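You operate a simulated robot arm through the tools that you are given. There is no shell and no other tool. Be economical: measure what you need, move in short steps, check, and stop when the job is done.

The job below is to be done with a simulated robot arm. You get a single attempt, and the scene is never put back.

## Task
Take the rubbing stone and leave it on top of the half brick on the top of the green table.

It is judged by the outcome, as a careful person would: the job done as asked, and still so three seconds after it is handed in. It fails if anything else is knocked over, pushed out of place, dropped, spilled or broken.

## Robot
A 7-joint arm with a two-finger parallel gripper, fixed in place. Base frame: the origin is at the foot of the arm, x ahead of it, y to its left, z up; the work surface is at about z = 0. Units: cm, rad, N and s.
With the tool pointing down near the work surface it reaches from about 22 to 58 cm from the base axis. Its first joint turns from -1.152 to 1.152 rad. Payload 2.5 kg.
Tool frame: the origin (TCP) lies between the finger pads and is the grasp point; the fingertips stand 2.3 cm ahead of it; z points along the fingers, y is the line along which they close. The gripper opens to 9.4 cm. The fingers are 3.8 cm wide and 1 cm thick; the gripper's body (5.4 by 9.6 cm) begins 3.9 cm behind the TCP.
Orientation is told as [roll, pitch, yaw] about the base's x, y, z axes, in that order, counted from this pose: with the fingers straight down and closing along the base's y, the tool's x points along the base's -x, its y along +y and its z along -z.

## Interface
- The arm moves only by the tool jog_arm. Its argument "deltas" is a list of rows, each a list of 7 numbers: the gripper command, from -1 (shut) to 1 (fully open), values between in proportion, then the shift along the tool's x, y, z in cm, then the turn, a rotation vector about the tool's x, y, z in rad. In form: [[fingers, x, y, z, ax, ay, az], ...]. A call has 1 to 12 rows; each row shifts and turns the commanded pose from where the row before left it, along the tool's axes as they then stand. Rows are played at 5 a second. More than 5 cm and 0.15 rad between two rows, or a gripper value outside its range, and nothing of the call is played. Where a pose cannot be reached the arm comes as near as it can. A force on the tool above 40 N (or 10 N above the force at the start of the call, whichever is more), or a blocked arm, ends the call early, and 0.2 s more pass. Each finger travels about 10.8 cm/s and halts on what it meets, pressing with about 27 N; the grip force reading is that of the motor and also rises with nothing between the fingers. The clock runs only during rows and for 0.2 s after the last one: add rows that do not move to give the fingers time. It gives the time, the measured TCP pose, the force on the tool (base axes), the opening and the grip force at its end, in the units of the frame above (readings bear some noise), and new pictures: "views" is both (left out), scene, wrist or none.
- Cameras (640 x 400 px; columns grow to the right, rows downward): "scene" is fixed at [11.44, -39.78, 56.2]; the picture's right is [0.88, -0.47, 0.00], its down [-0.19, -0.35, -0.92] and it looks along [0.43, 0.81, -0.40] (base axes); focal length 312 px, centre (320, 200). "wrist" rides on the gripper at [-3.9, 0, -4.4] in the tool frame; the picture's right is [0.00, -1.00, 0.00], its down [0.97, 0.00, -0.24] and it looks along [0.24, 0.00, 0.97] (tool axes); focal length 218 px, centre (320, 200). There is no depth. A picture from a camera that has moved, and an enlarged one, comes with that camera's place and axes in the base frame and with its lens.
- enlarge(camera, box): a new picture of the part [left, top, right, bottom] of that camera's present view, enlarged. It takes no simulated time.
- close_job(): hands the job in; it is judged then, once.

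Go step by step. Nothing tells you positions but the pictures and the camera data: compare them with the known pose of the tool, close in by small moves and look again before you grip or let go. The budget is 90 turns and 170 pictures, counting those below and the enlarged ones. Unless the task says otherwise, let go and move clear before handing in, and close with one line.

The tools are called after ">>>" by a JSON object that holds its "op" and its "data". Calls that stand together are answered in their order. jog_arm: Moves the arm, as the interface text tells. Its arguments: {"type":"object","properties":{"deltas":{"type":"array"},"views":{"type":"string","enum":["both","scene","wrist","none"]}},"required":["deltas"]} The other tools are called the same way: enlarge (camera, box) takes an enlarged picture of a part of a camera's view; close_job () hands the job in.

At the start:

```text
clock: 0.0
position: [28.35, 35.76, 28.16]
orientation: [-0.001, -0.001, -0.002]
ft_force: [0.0, 0.1, 0.4]
finger_gap: 9.4
grasp_force: 0.1
```

scene: 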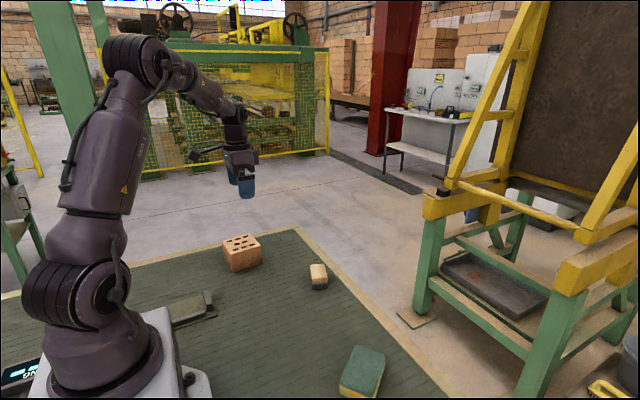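
wrist: 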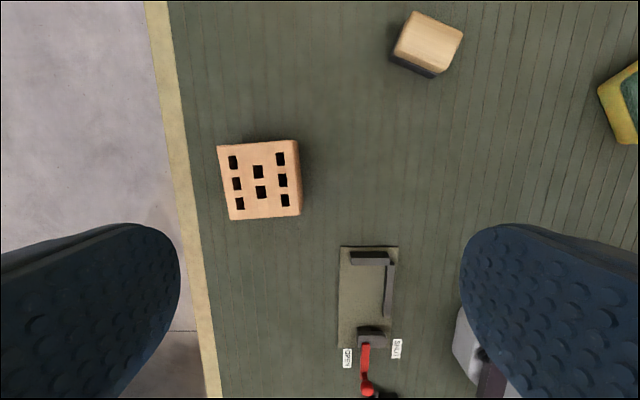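

I see a perforated half brick, a small two-tone block and a green/yellow sponge-like block. I'll enlarge the views to identify which one is the rubbing stone.

>>> {"op": "enlarge", "data": {"camera": "scene", "box": [200, 220, 400, 400]}}

>>> {"op": "enlarge", "data": {"camera": "wrist", "box": [180, 0, 640, 400]}}

```text
2.22 times, centred on (300, 310) of scene
camera zoom: at [11.44, -39.78, 56.2], right [0.88, -0.47, 0.0], down [-0.19, -0.35, -0.92], along [0.43, 0.81, -0.4], focal length 693 px, centre (364, -44)
```

zoom: 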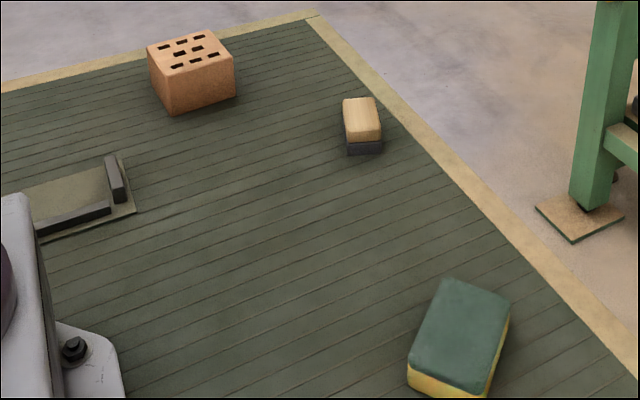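

```text
1.00 times, centred on (410, 200) of wrist
camera zoom: at [32.19, 35.66, 32.53], right [0.0, -1.0, 0.0], down [-0.97, 0.0, 0.24], along [-0.24, 0.0, -0.97], focal length 218 px, centre (230, 200)
```

zoom: 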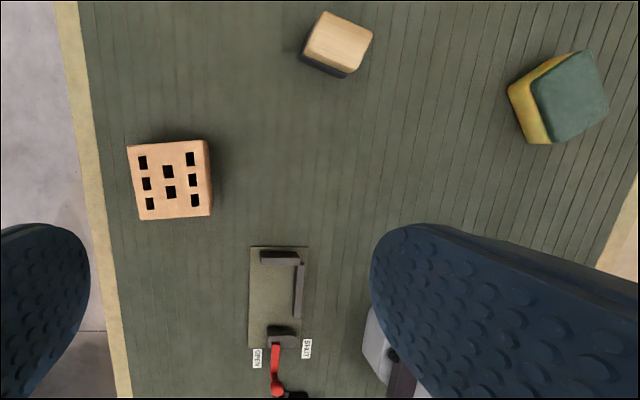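

The wood-backed dark block is the rubbing stone, at roughly (43.8, 23) with its top at z about 4. The half brick is at about (28.5, 42.8), top at about 6.5. I'll move above the stone to see it better.

>>> {"op": "jog_arm", "data": {"deltas": [[1, -3.06, -2.56, 2, 0, 0, 0], [1, -3.06, -2.56, 2, 0, 0, 0], [1, -3.06, -2.56, 2, 0, 0, 0], [1, -3.06, -2.56, 2, 0, 0, 0], [1, -3.06, -2.56, 2, 0, 0, 0], [1, 0, 0, 0, 0, 0, 0]]}}

```text
clock: 1.4
position: [43.59, 22.85, 18.2]
orientation: [-0.001, -0.001, 0.003]
ft_force: [0.2, 0.5, 0.3]
finger_gap: 9.41
grasp_force: 0.2
camera wrist: at [47.51, 22.86, 22.63], right [0.0, -1.0, 0.0], down [-0.97, 0.0, 0.24], along [-0.24, 0.0, -0.97], focal length 218 px, centre (320, 200)
```

scene: 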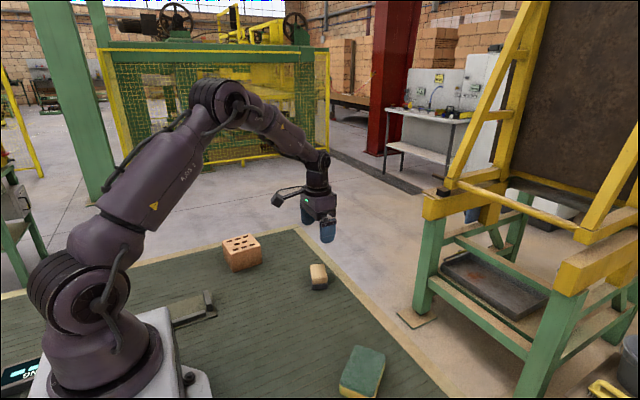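
wrist: 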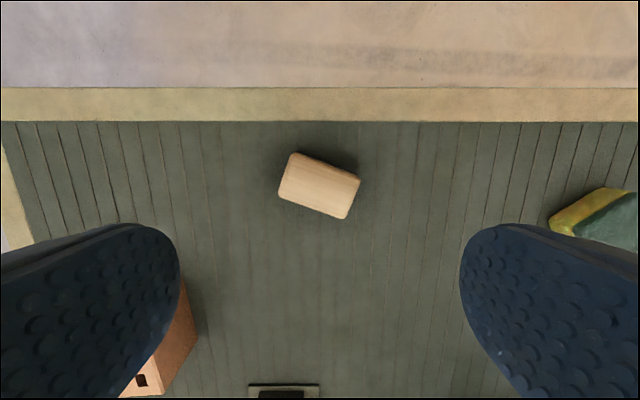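

The stone is about 6 × 3.7 cm, centred near (44.2, 22.95), with its long axis about 20° off base y. I'll turn the gripper to close along the long axis, go partway down and check.

>>> {"op": "jog_arm", "data": {"deltas": [[1, -0.6, 0.1, 2, 0, 0, 0.12], [1, 0, 0, 2, 0, 0, 0.12], [1, 0, 0, 2, 0, 0, 0.11], [1, 0, 0, 2, 0, 0, 0], [1, 0, 0, 0, 0, 0, 0]]}}

```text
clock: 2.6
position: [44.31, 23.1, 10.11]
orientation: [-0.001, -0.001, -0.352]
ft_force: [-0.5, 0.1, -0.5]
finger_gap: 9.42
grasp_force: 0.1
camera wrist: at [47.88, 21.73, 14.58], right [-0.34, -0.94, 0.0], down [-0.91, 0.33, 0.24], along [-0.23, 0.08, -0.97], focal length 218 px, centre (320, 200)
```

scene: 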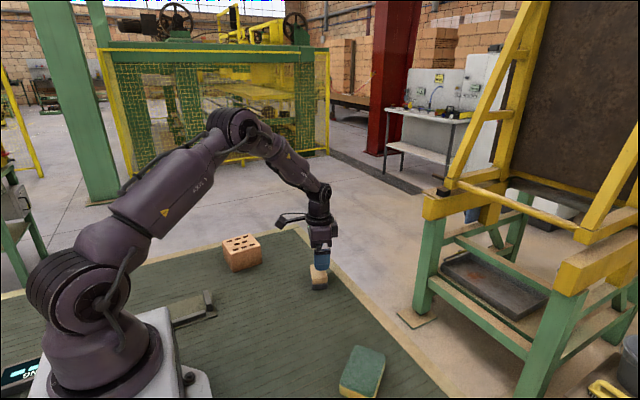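
wrist: 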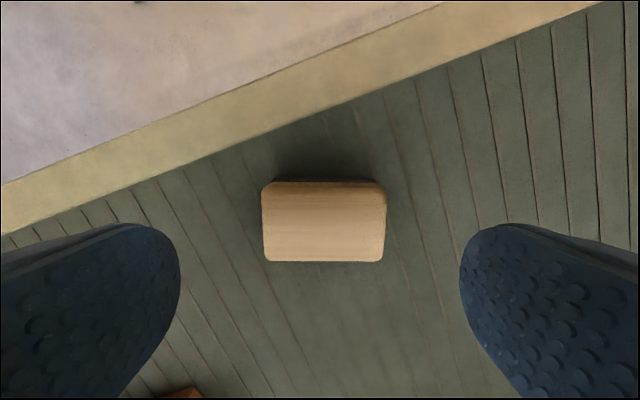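

Alignment is good, with the stone centred to within about 2 mm. I'll go down around it and look before gripping.

>>> {"op": "jog_arm", "data": {"deltas": [[1, 0, -0.2, 2, 0, 0, 0], [1, 0, 0, 2, 0, 0, 0], [1, 0, 0, 1.5, 0, 0, 0], [1, 0, 0, 1.3, 0, 0, 0], [1, 0, 0, 0, 0, 0, 0]]}}

>>> {"op": "enlarge", "data": {"camera": "scene", "box": [260, 220, 380, 310]}}

```text
clock: 3.8
position: [44.16, 22.88, 3.24]
orientation: [0.001, 0.0, -0.349]
ft_force: [0.1, 0.1, 0.0]
finger_gap: 9.4
grasp_force: 0.2
camera wrist: at [47.79, 21.42, 7.65], right [-0.34, -0.94, 0.0], down [-0.91, 0.33, 0.24], along [-0.23, 0.08, -0.97], focal length 218 px, centre (320, 200)
```

scene: 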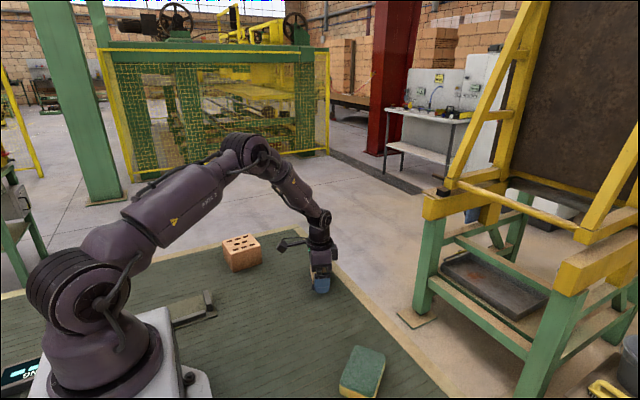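
wrist: 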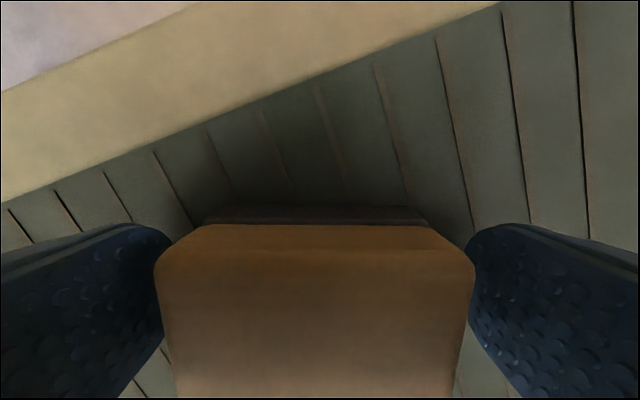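

```text
4.44 times, centred on (320, 265) of scene
camera zoom: at [11.44, -39.78, 56.2], right [0.88, -0.47, 0.0], down [-0.19, -0.35, -0.92], along [0.43, 0.81, -0.4], focal length 1386 px, centre (320, -89)
```

zoom: 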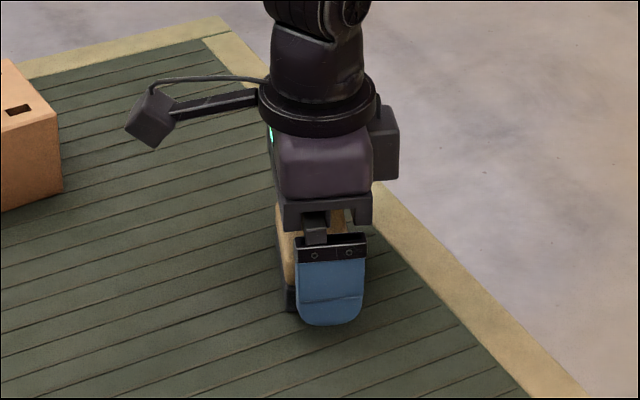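

The fingers straddle the stone with no contact. I'll close the gripper.

>>> {"op": "jog_arm", "data": {"deltas": [[-1, 0, 0, 0, 0, 0, 0], [-1, 0, 0, 0, 0, 0, 0], [-1, 0, 0, 0, 0, 0, 0], [-1, 0, 0, 0, 0, 0, 0]], "views": "wrist"}}

```text
clock: 4.8
position: [44.12, 22.92, 3.27]
orientation: [-0.002, 0.0, -0.349]
ft_force: [0.1, -0.8, -0.3]
finger_gap: 6.59
grasp_force: 27.1
camera wrist: at [47.78, 21.42, 7.66], right [-0.34, -0.94, 0.0], down [-0.91, 0.33, 0.24], along [-0.23, 0.08, -0.97], focal length 218 px, centre (320, 200)
```

wrist: 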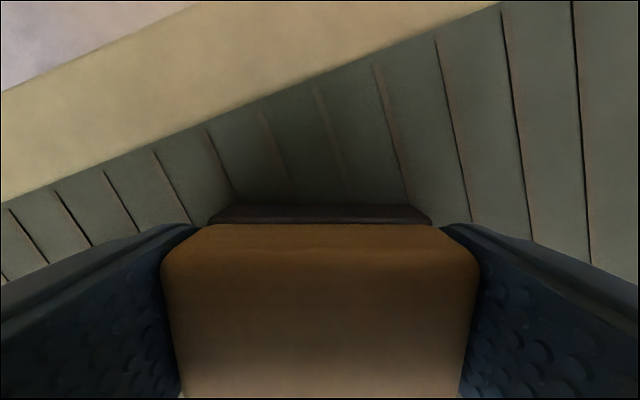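

Gripped at a gap of 6.6 cm. I'll lift straight up and check the hold.

>>> {"op": "jog_arm", "data": {"deltas": [[-1, 0, 0, -1, 0, 0, 0], [-1, 0, 0, -2.5, 0, 0, 0], [-1, 0, 0, -3, 0, 0, 0], [-1, 0, 0, -3, 0, 0, 0], [-1, 0, 0, -3.5, 0, 0, 0], [-1, 0, 0, 0, 0, 0, 0]]}}

>>> {"op": "enlarge", "data": {"camera": "scene", "box": [200, 180, 380, 300]}}

```text
clock: 6.2
position: [44.3, 22.71, 16.51]
orientation: [0.0, 0.001, -0.348]
ft_force: [0.1, -0.1, -2.1]
finger_gap: 6.6
grasp_force: 27.0
camera wrist: at [47.92, 21.33, 20.79], right [-0.34, -0.94, 0.0], down [-0.91, 0.33, 0.24], along [-0.23, 0.08, -0.97], focal length 218 px, centre (320, 200)
```

scene: 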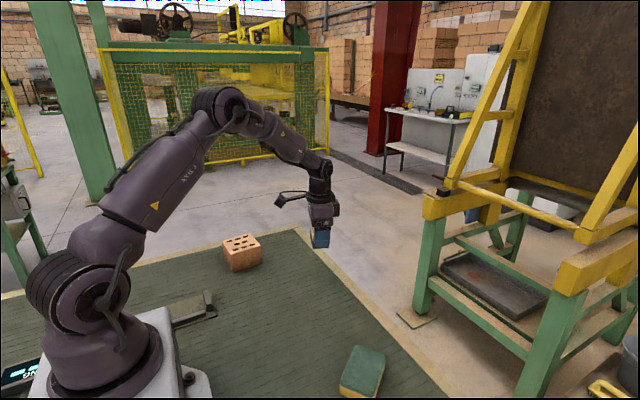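
wrist: 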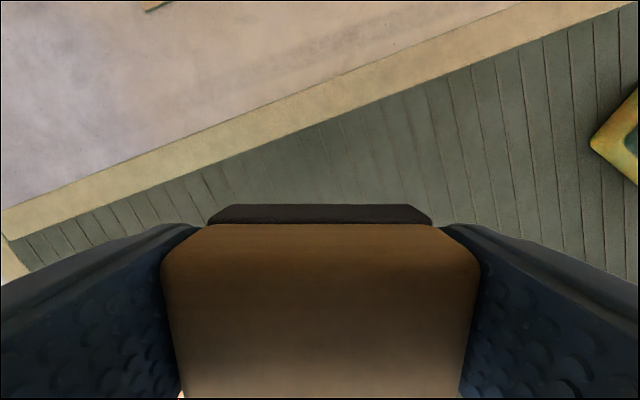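

```text
3.33 times, centred on (290, 240) of scene
camera zoom: at [11.44, -39.78, 56.2], right [0.88, -0.47, 0.0], down [-0.19, -0.36, -0.92], along [0.43, 0.81, -0.4], focal length 1040 px, centre (420, 67)
```

zoom: 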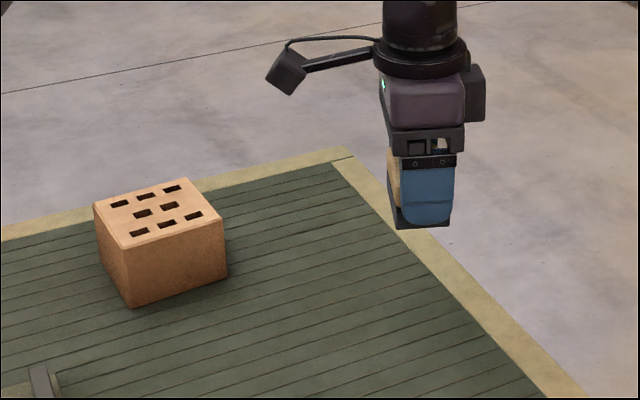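

The stone is held securely. I'll lift a bit more, turn back to yaw 0, and move to a spot beside the brick to fix its position from the wrist camera.

>>> {"op": "jog_arm", "data": {"deltas": [[-1, 0, 0, -1.5, 0, 0, -0.12], [-1, 0, 0, -1.5, 0, 0, -0.12], [-1, 0, 0, -0.8, 0, 0, -0.11], [-1, 3.4, 2.06, 0, 0, 0, 0], [-1, 3.4, 2.06, 0, 0, 0, 0], [-1, 3.4, 2.06, 0, 0, 0, 0], [-1, 3.4, 2.06, 0, 0, 0, 0], [-1, 3.4, 2.06, 0, 0, 0, 0], [-1, 0, 0, 0, 0, 0, 0]]}}

>>> {"op": "enlarge", "data": {"camera": "wrist", "box": [100, 60, 340, 240]}}

```text
clock: 8.2
position: [27.25, 32.87, 20.18]
orientation: [0.0, 0.001, 0.001]
ft_force: [0.7, 0.2, -1.9]
finger_gap: 6.6
grasp_force: 27.0
camera wrist: at [31.05, 32.96, 24.57], right [0.0, -1.0, 0.0], down [-0.97, 0.0, 0.24], along [-0.24, 0.0, -0.97], focal length 218 px, centre (320, 200)
```

scene: 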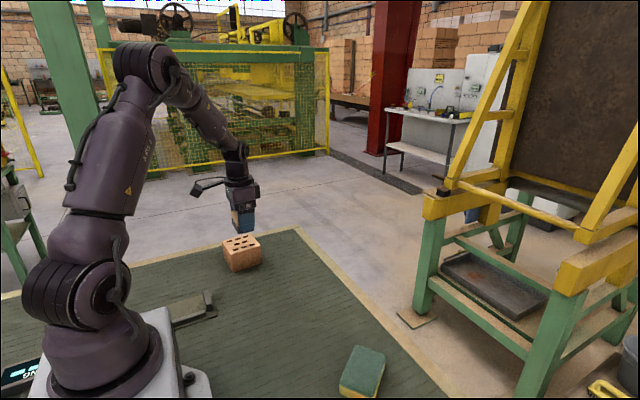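
wrist: 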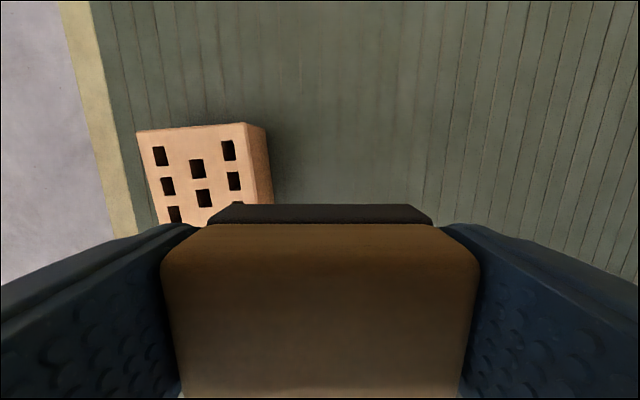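

```text
2.22 times, centred on (220, 150) of wrist
camera zoom: at [31.05, 32.96, 24.57], right [0.0, -1.0, 0.0], down [-0.97, 0.0, 0.24], along [-0.24, 0.0, -0.97], focal length 485 px, centre (542, 311)
```

zoom: 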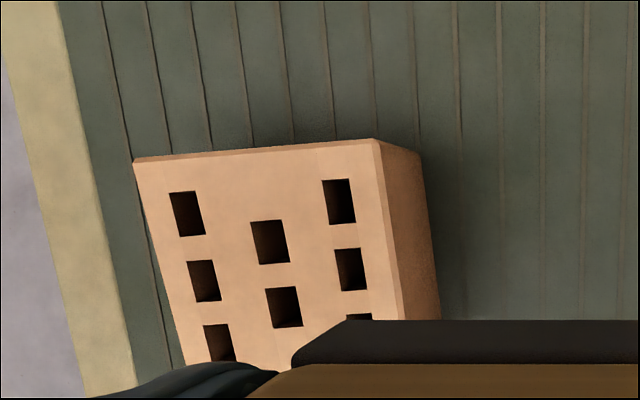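

The brick's top is centred near (28.1, 43.1), about 8.9 × 8.4 cm, height about 6.1 and turned about 4°. I'll move over it, lower to about 1.5 cm above contact and check.

>>> {"op": "jog_arm", "data": {"deltas": [[-1, -0.28, 3.41, 0, 0, 0, 0], [-1, -0.28, 3.41, 0, 0, 0, 0], [-1, -0.28, 3.41, 0, 0, 0, 0], [-1, 0, 0, 0, 0, 0, -0.07], [-1, 0, 0, 2.5, 0, 0, 0], [-1, 0, 0, 2.5, 0, 0, 0], [-1, 0, 0, 2.2, 0, 0, 0], [-1, 0, 0, 2, 0, 0, 0], [-1, 0, 0, 0, 0, 0, 0]]}}

>>> {"op": "enlarge", "data": {"camera": "scene", "box": [190, 190, 310, 280]}}

```text
clock: 10.2
position: [28.03, 43.33, 10.73]
orientation: [0.0, 0.0, 0.072]
ft_force: [0.0, -1.0, -2.6]
finger_gap: 6.58
grasp_force: 26.9
camera wrist: at [31.91, 43.61, 15.16], right [0.07, -1.0, 0.0], down [-0.97, -0.07, 0.24], along [-0.24, -0.02, -0.97], focal length 218 px, centre (320, 200)
```

scene: 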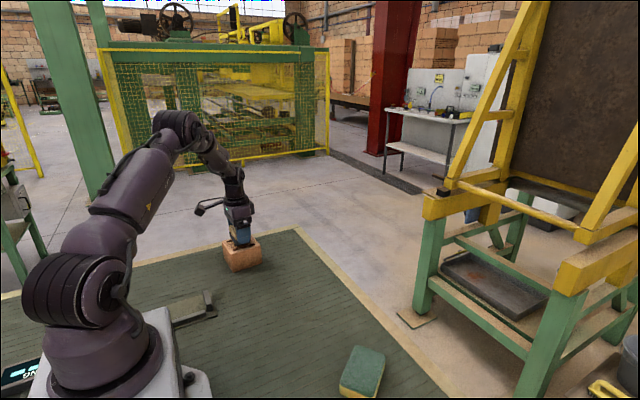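
wrist: 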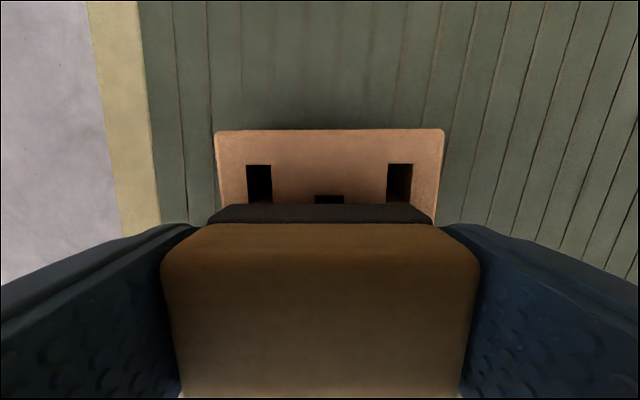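

```text
4.44 times, centred on (250, 235) of scene
camera zoom: at [11.44, -39.78, 56.2], right [0.88, -0.47, 0.0], down [-0.19, -0.36, -0.92], along [0.43, 0.81, -0.4], focal length 1386 px, centre (631, 44)
```

zoom: 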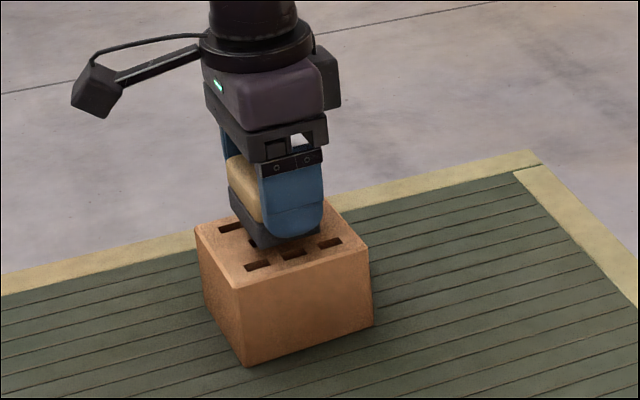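

The stone is aligned over the brick, only about 3 mm off in y. I'll correct that and lower slowly toward contact.

>>> {"op": "jog_arm", "data": {"deltas": [[-1, 0, -0.3, 0.5, 0, 0, 0], [-1, 0, 0, 0.4, 0, 0, 0], [-1, 0, 0, 0.15, 0, 0, 0], [-1, 0, 0, 0.1, 0, 0, 0], [-1, 0, 0, 0, 0, 0, 0]], "views": "none"}}

>>> {"op": "enlarge", "data": {"camera": "scene", "box": [210, 215, 280, 265]}}

```text
clock: 11.4
position: [27.99, 43.04, 9.64]
orientation: [0.0, 0.0, 0.069]
ft_force: [0.7, -2.4, 4.5]
finger_gap: 6.58
grasp_force: 26.8
```

```text
8.00 times, centred on (245, 240) of scene
camera zoom: at [11.44, -39.78, 56.2], right [0.88, -0.47, 0.0], down [-0.19, -0.35, -0.92], along [0.43, 0.81, -0.4], focal length 2495 px, centre (920, -120)
```

zoom: 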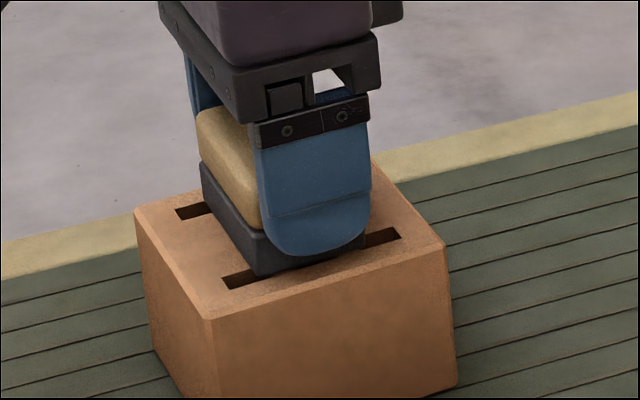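

Force rose from −2.6 to +4.5 N, so the stone is resting on the brick. I'll open the fingers gently.

>>> {"op": "jog_arm", "data": {"deltas": [[0.5, 0, 0, 0, 0, 0, 0], [0.7, 0, 0, 0, 0, 0, 0], [1, 0, 0, 0, 0, 0, 0], [1, 0, 0, 0, 0, 0, 0]]}}

```text
clock: 12.4
position: [28.02, 43.02, 9.74]
orientation: [0.0, -0.001, 0.072]
ft_force: [0.8, 0.8, -0.2]
finger_gap: 9.38
grasp_force: 0.0
camera wrist: at [31.88, 43.29, 14.12], right [0.07, -1.0, 0.0], down [-0.97, -0.07, 0.24], along [-0.24, -0.02, -0.97], focal length 218 px, centre (320, 200)
```

scene: 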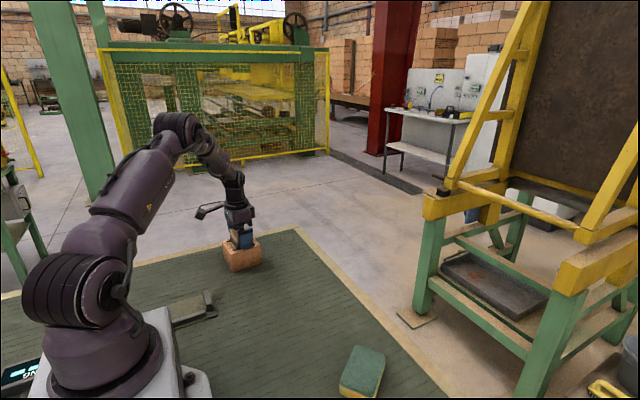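
wrist: 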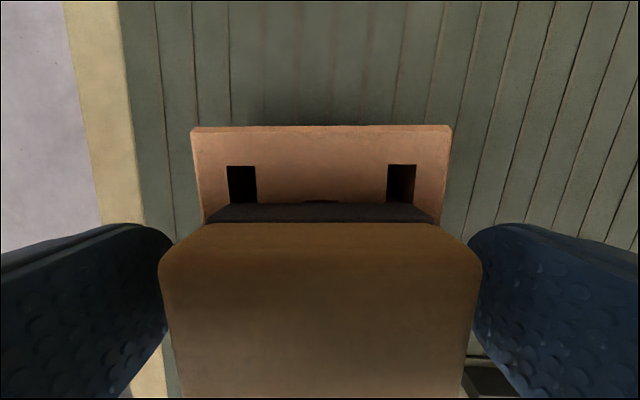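

The stone is released and sits on the brick. I'll move straight up and clear.

>>> {"op": "jog_arm", "data": {"deltas": [[1, 0, 0, -1, 0, 0, 0], [1, 0, 0, -2.5, 0, 0, 0], [1, 0, 0, -3.5, 0, 0, 0], [1, 0, 0, -4, 0, 0, 0], [1, 0, 0, -4, 0, 0, 0], [1, 0, 0, 0, 0, 0, 0]]}}

>>> {"op": "enlarge", "data": {"camera": "scene", "box": [190, 190, 310, 280]}}

```text
clock: 13.8
position: [27.82, 42.96, 24.9]
orientation: [0.001, 0.0, 0.07]
ft_force: [0.3, -0.1, 0.0]
finger_gap: 9.41
grasp_force: 0.0
camera wrist: at [31.75, 43.22, 29.26], right [0.07, -1.0, 0.0], down [-0.97, -0.07, 0.24], along [-0.24, -0.02, -0.97], focal length 218 px, centre (320, 200)
```

scene: 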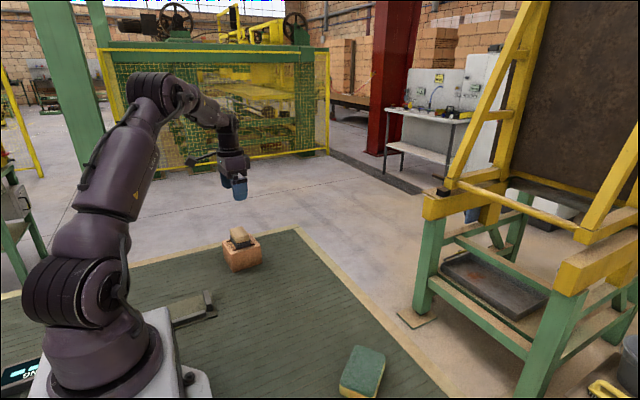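
wrist: 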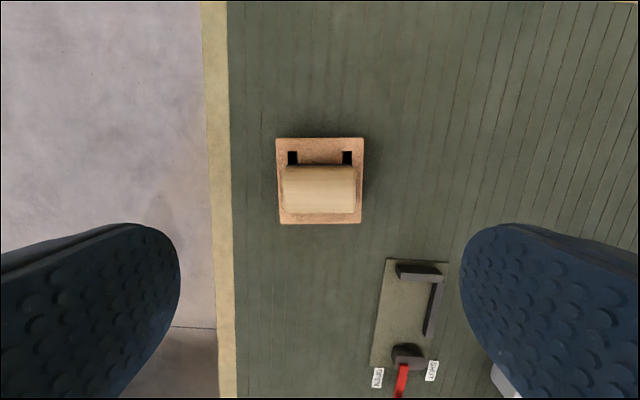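

```text
4.44 times, centred on (250, 235) of scene
camera zoom: at [11.44, -39.78, 56.2], right [0.88, -0.47, 0.0], down [-0.19, -0.35, -0.92], along [0.43, 0.81, -0.4], focal length 1386 px, centre (631, 44)
```

zoom: 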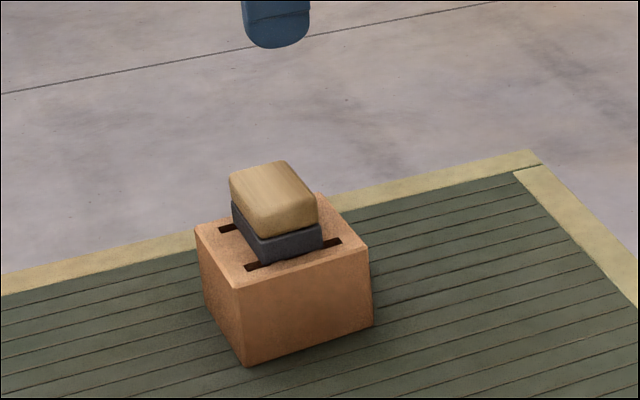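

The stone sits flat near the middle of the half brick, nothing else has moved, and the gripper is clear, so I'm handing in.

>>> {"op": "close_job", "data": {}}

```text
The job is handed in.
```

The rubbing stone is resting flat on top of the half brick on the green table; the gripper is clear and nothing else was moved.
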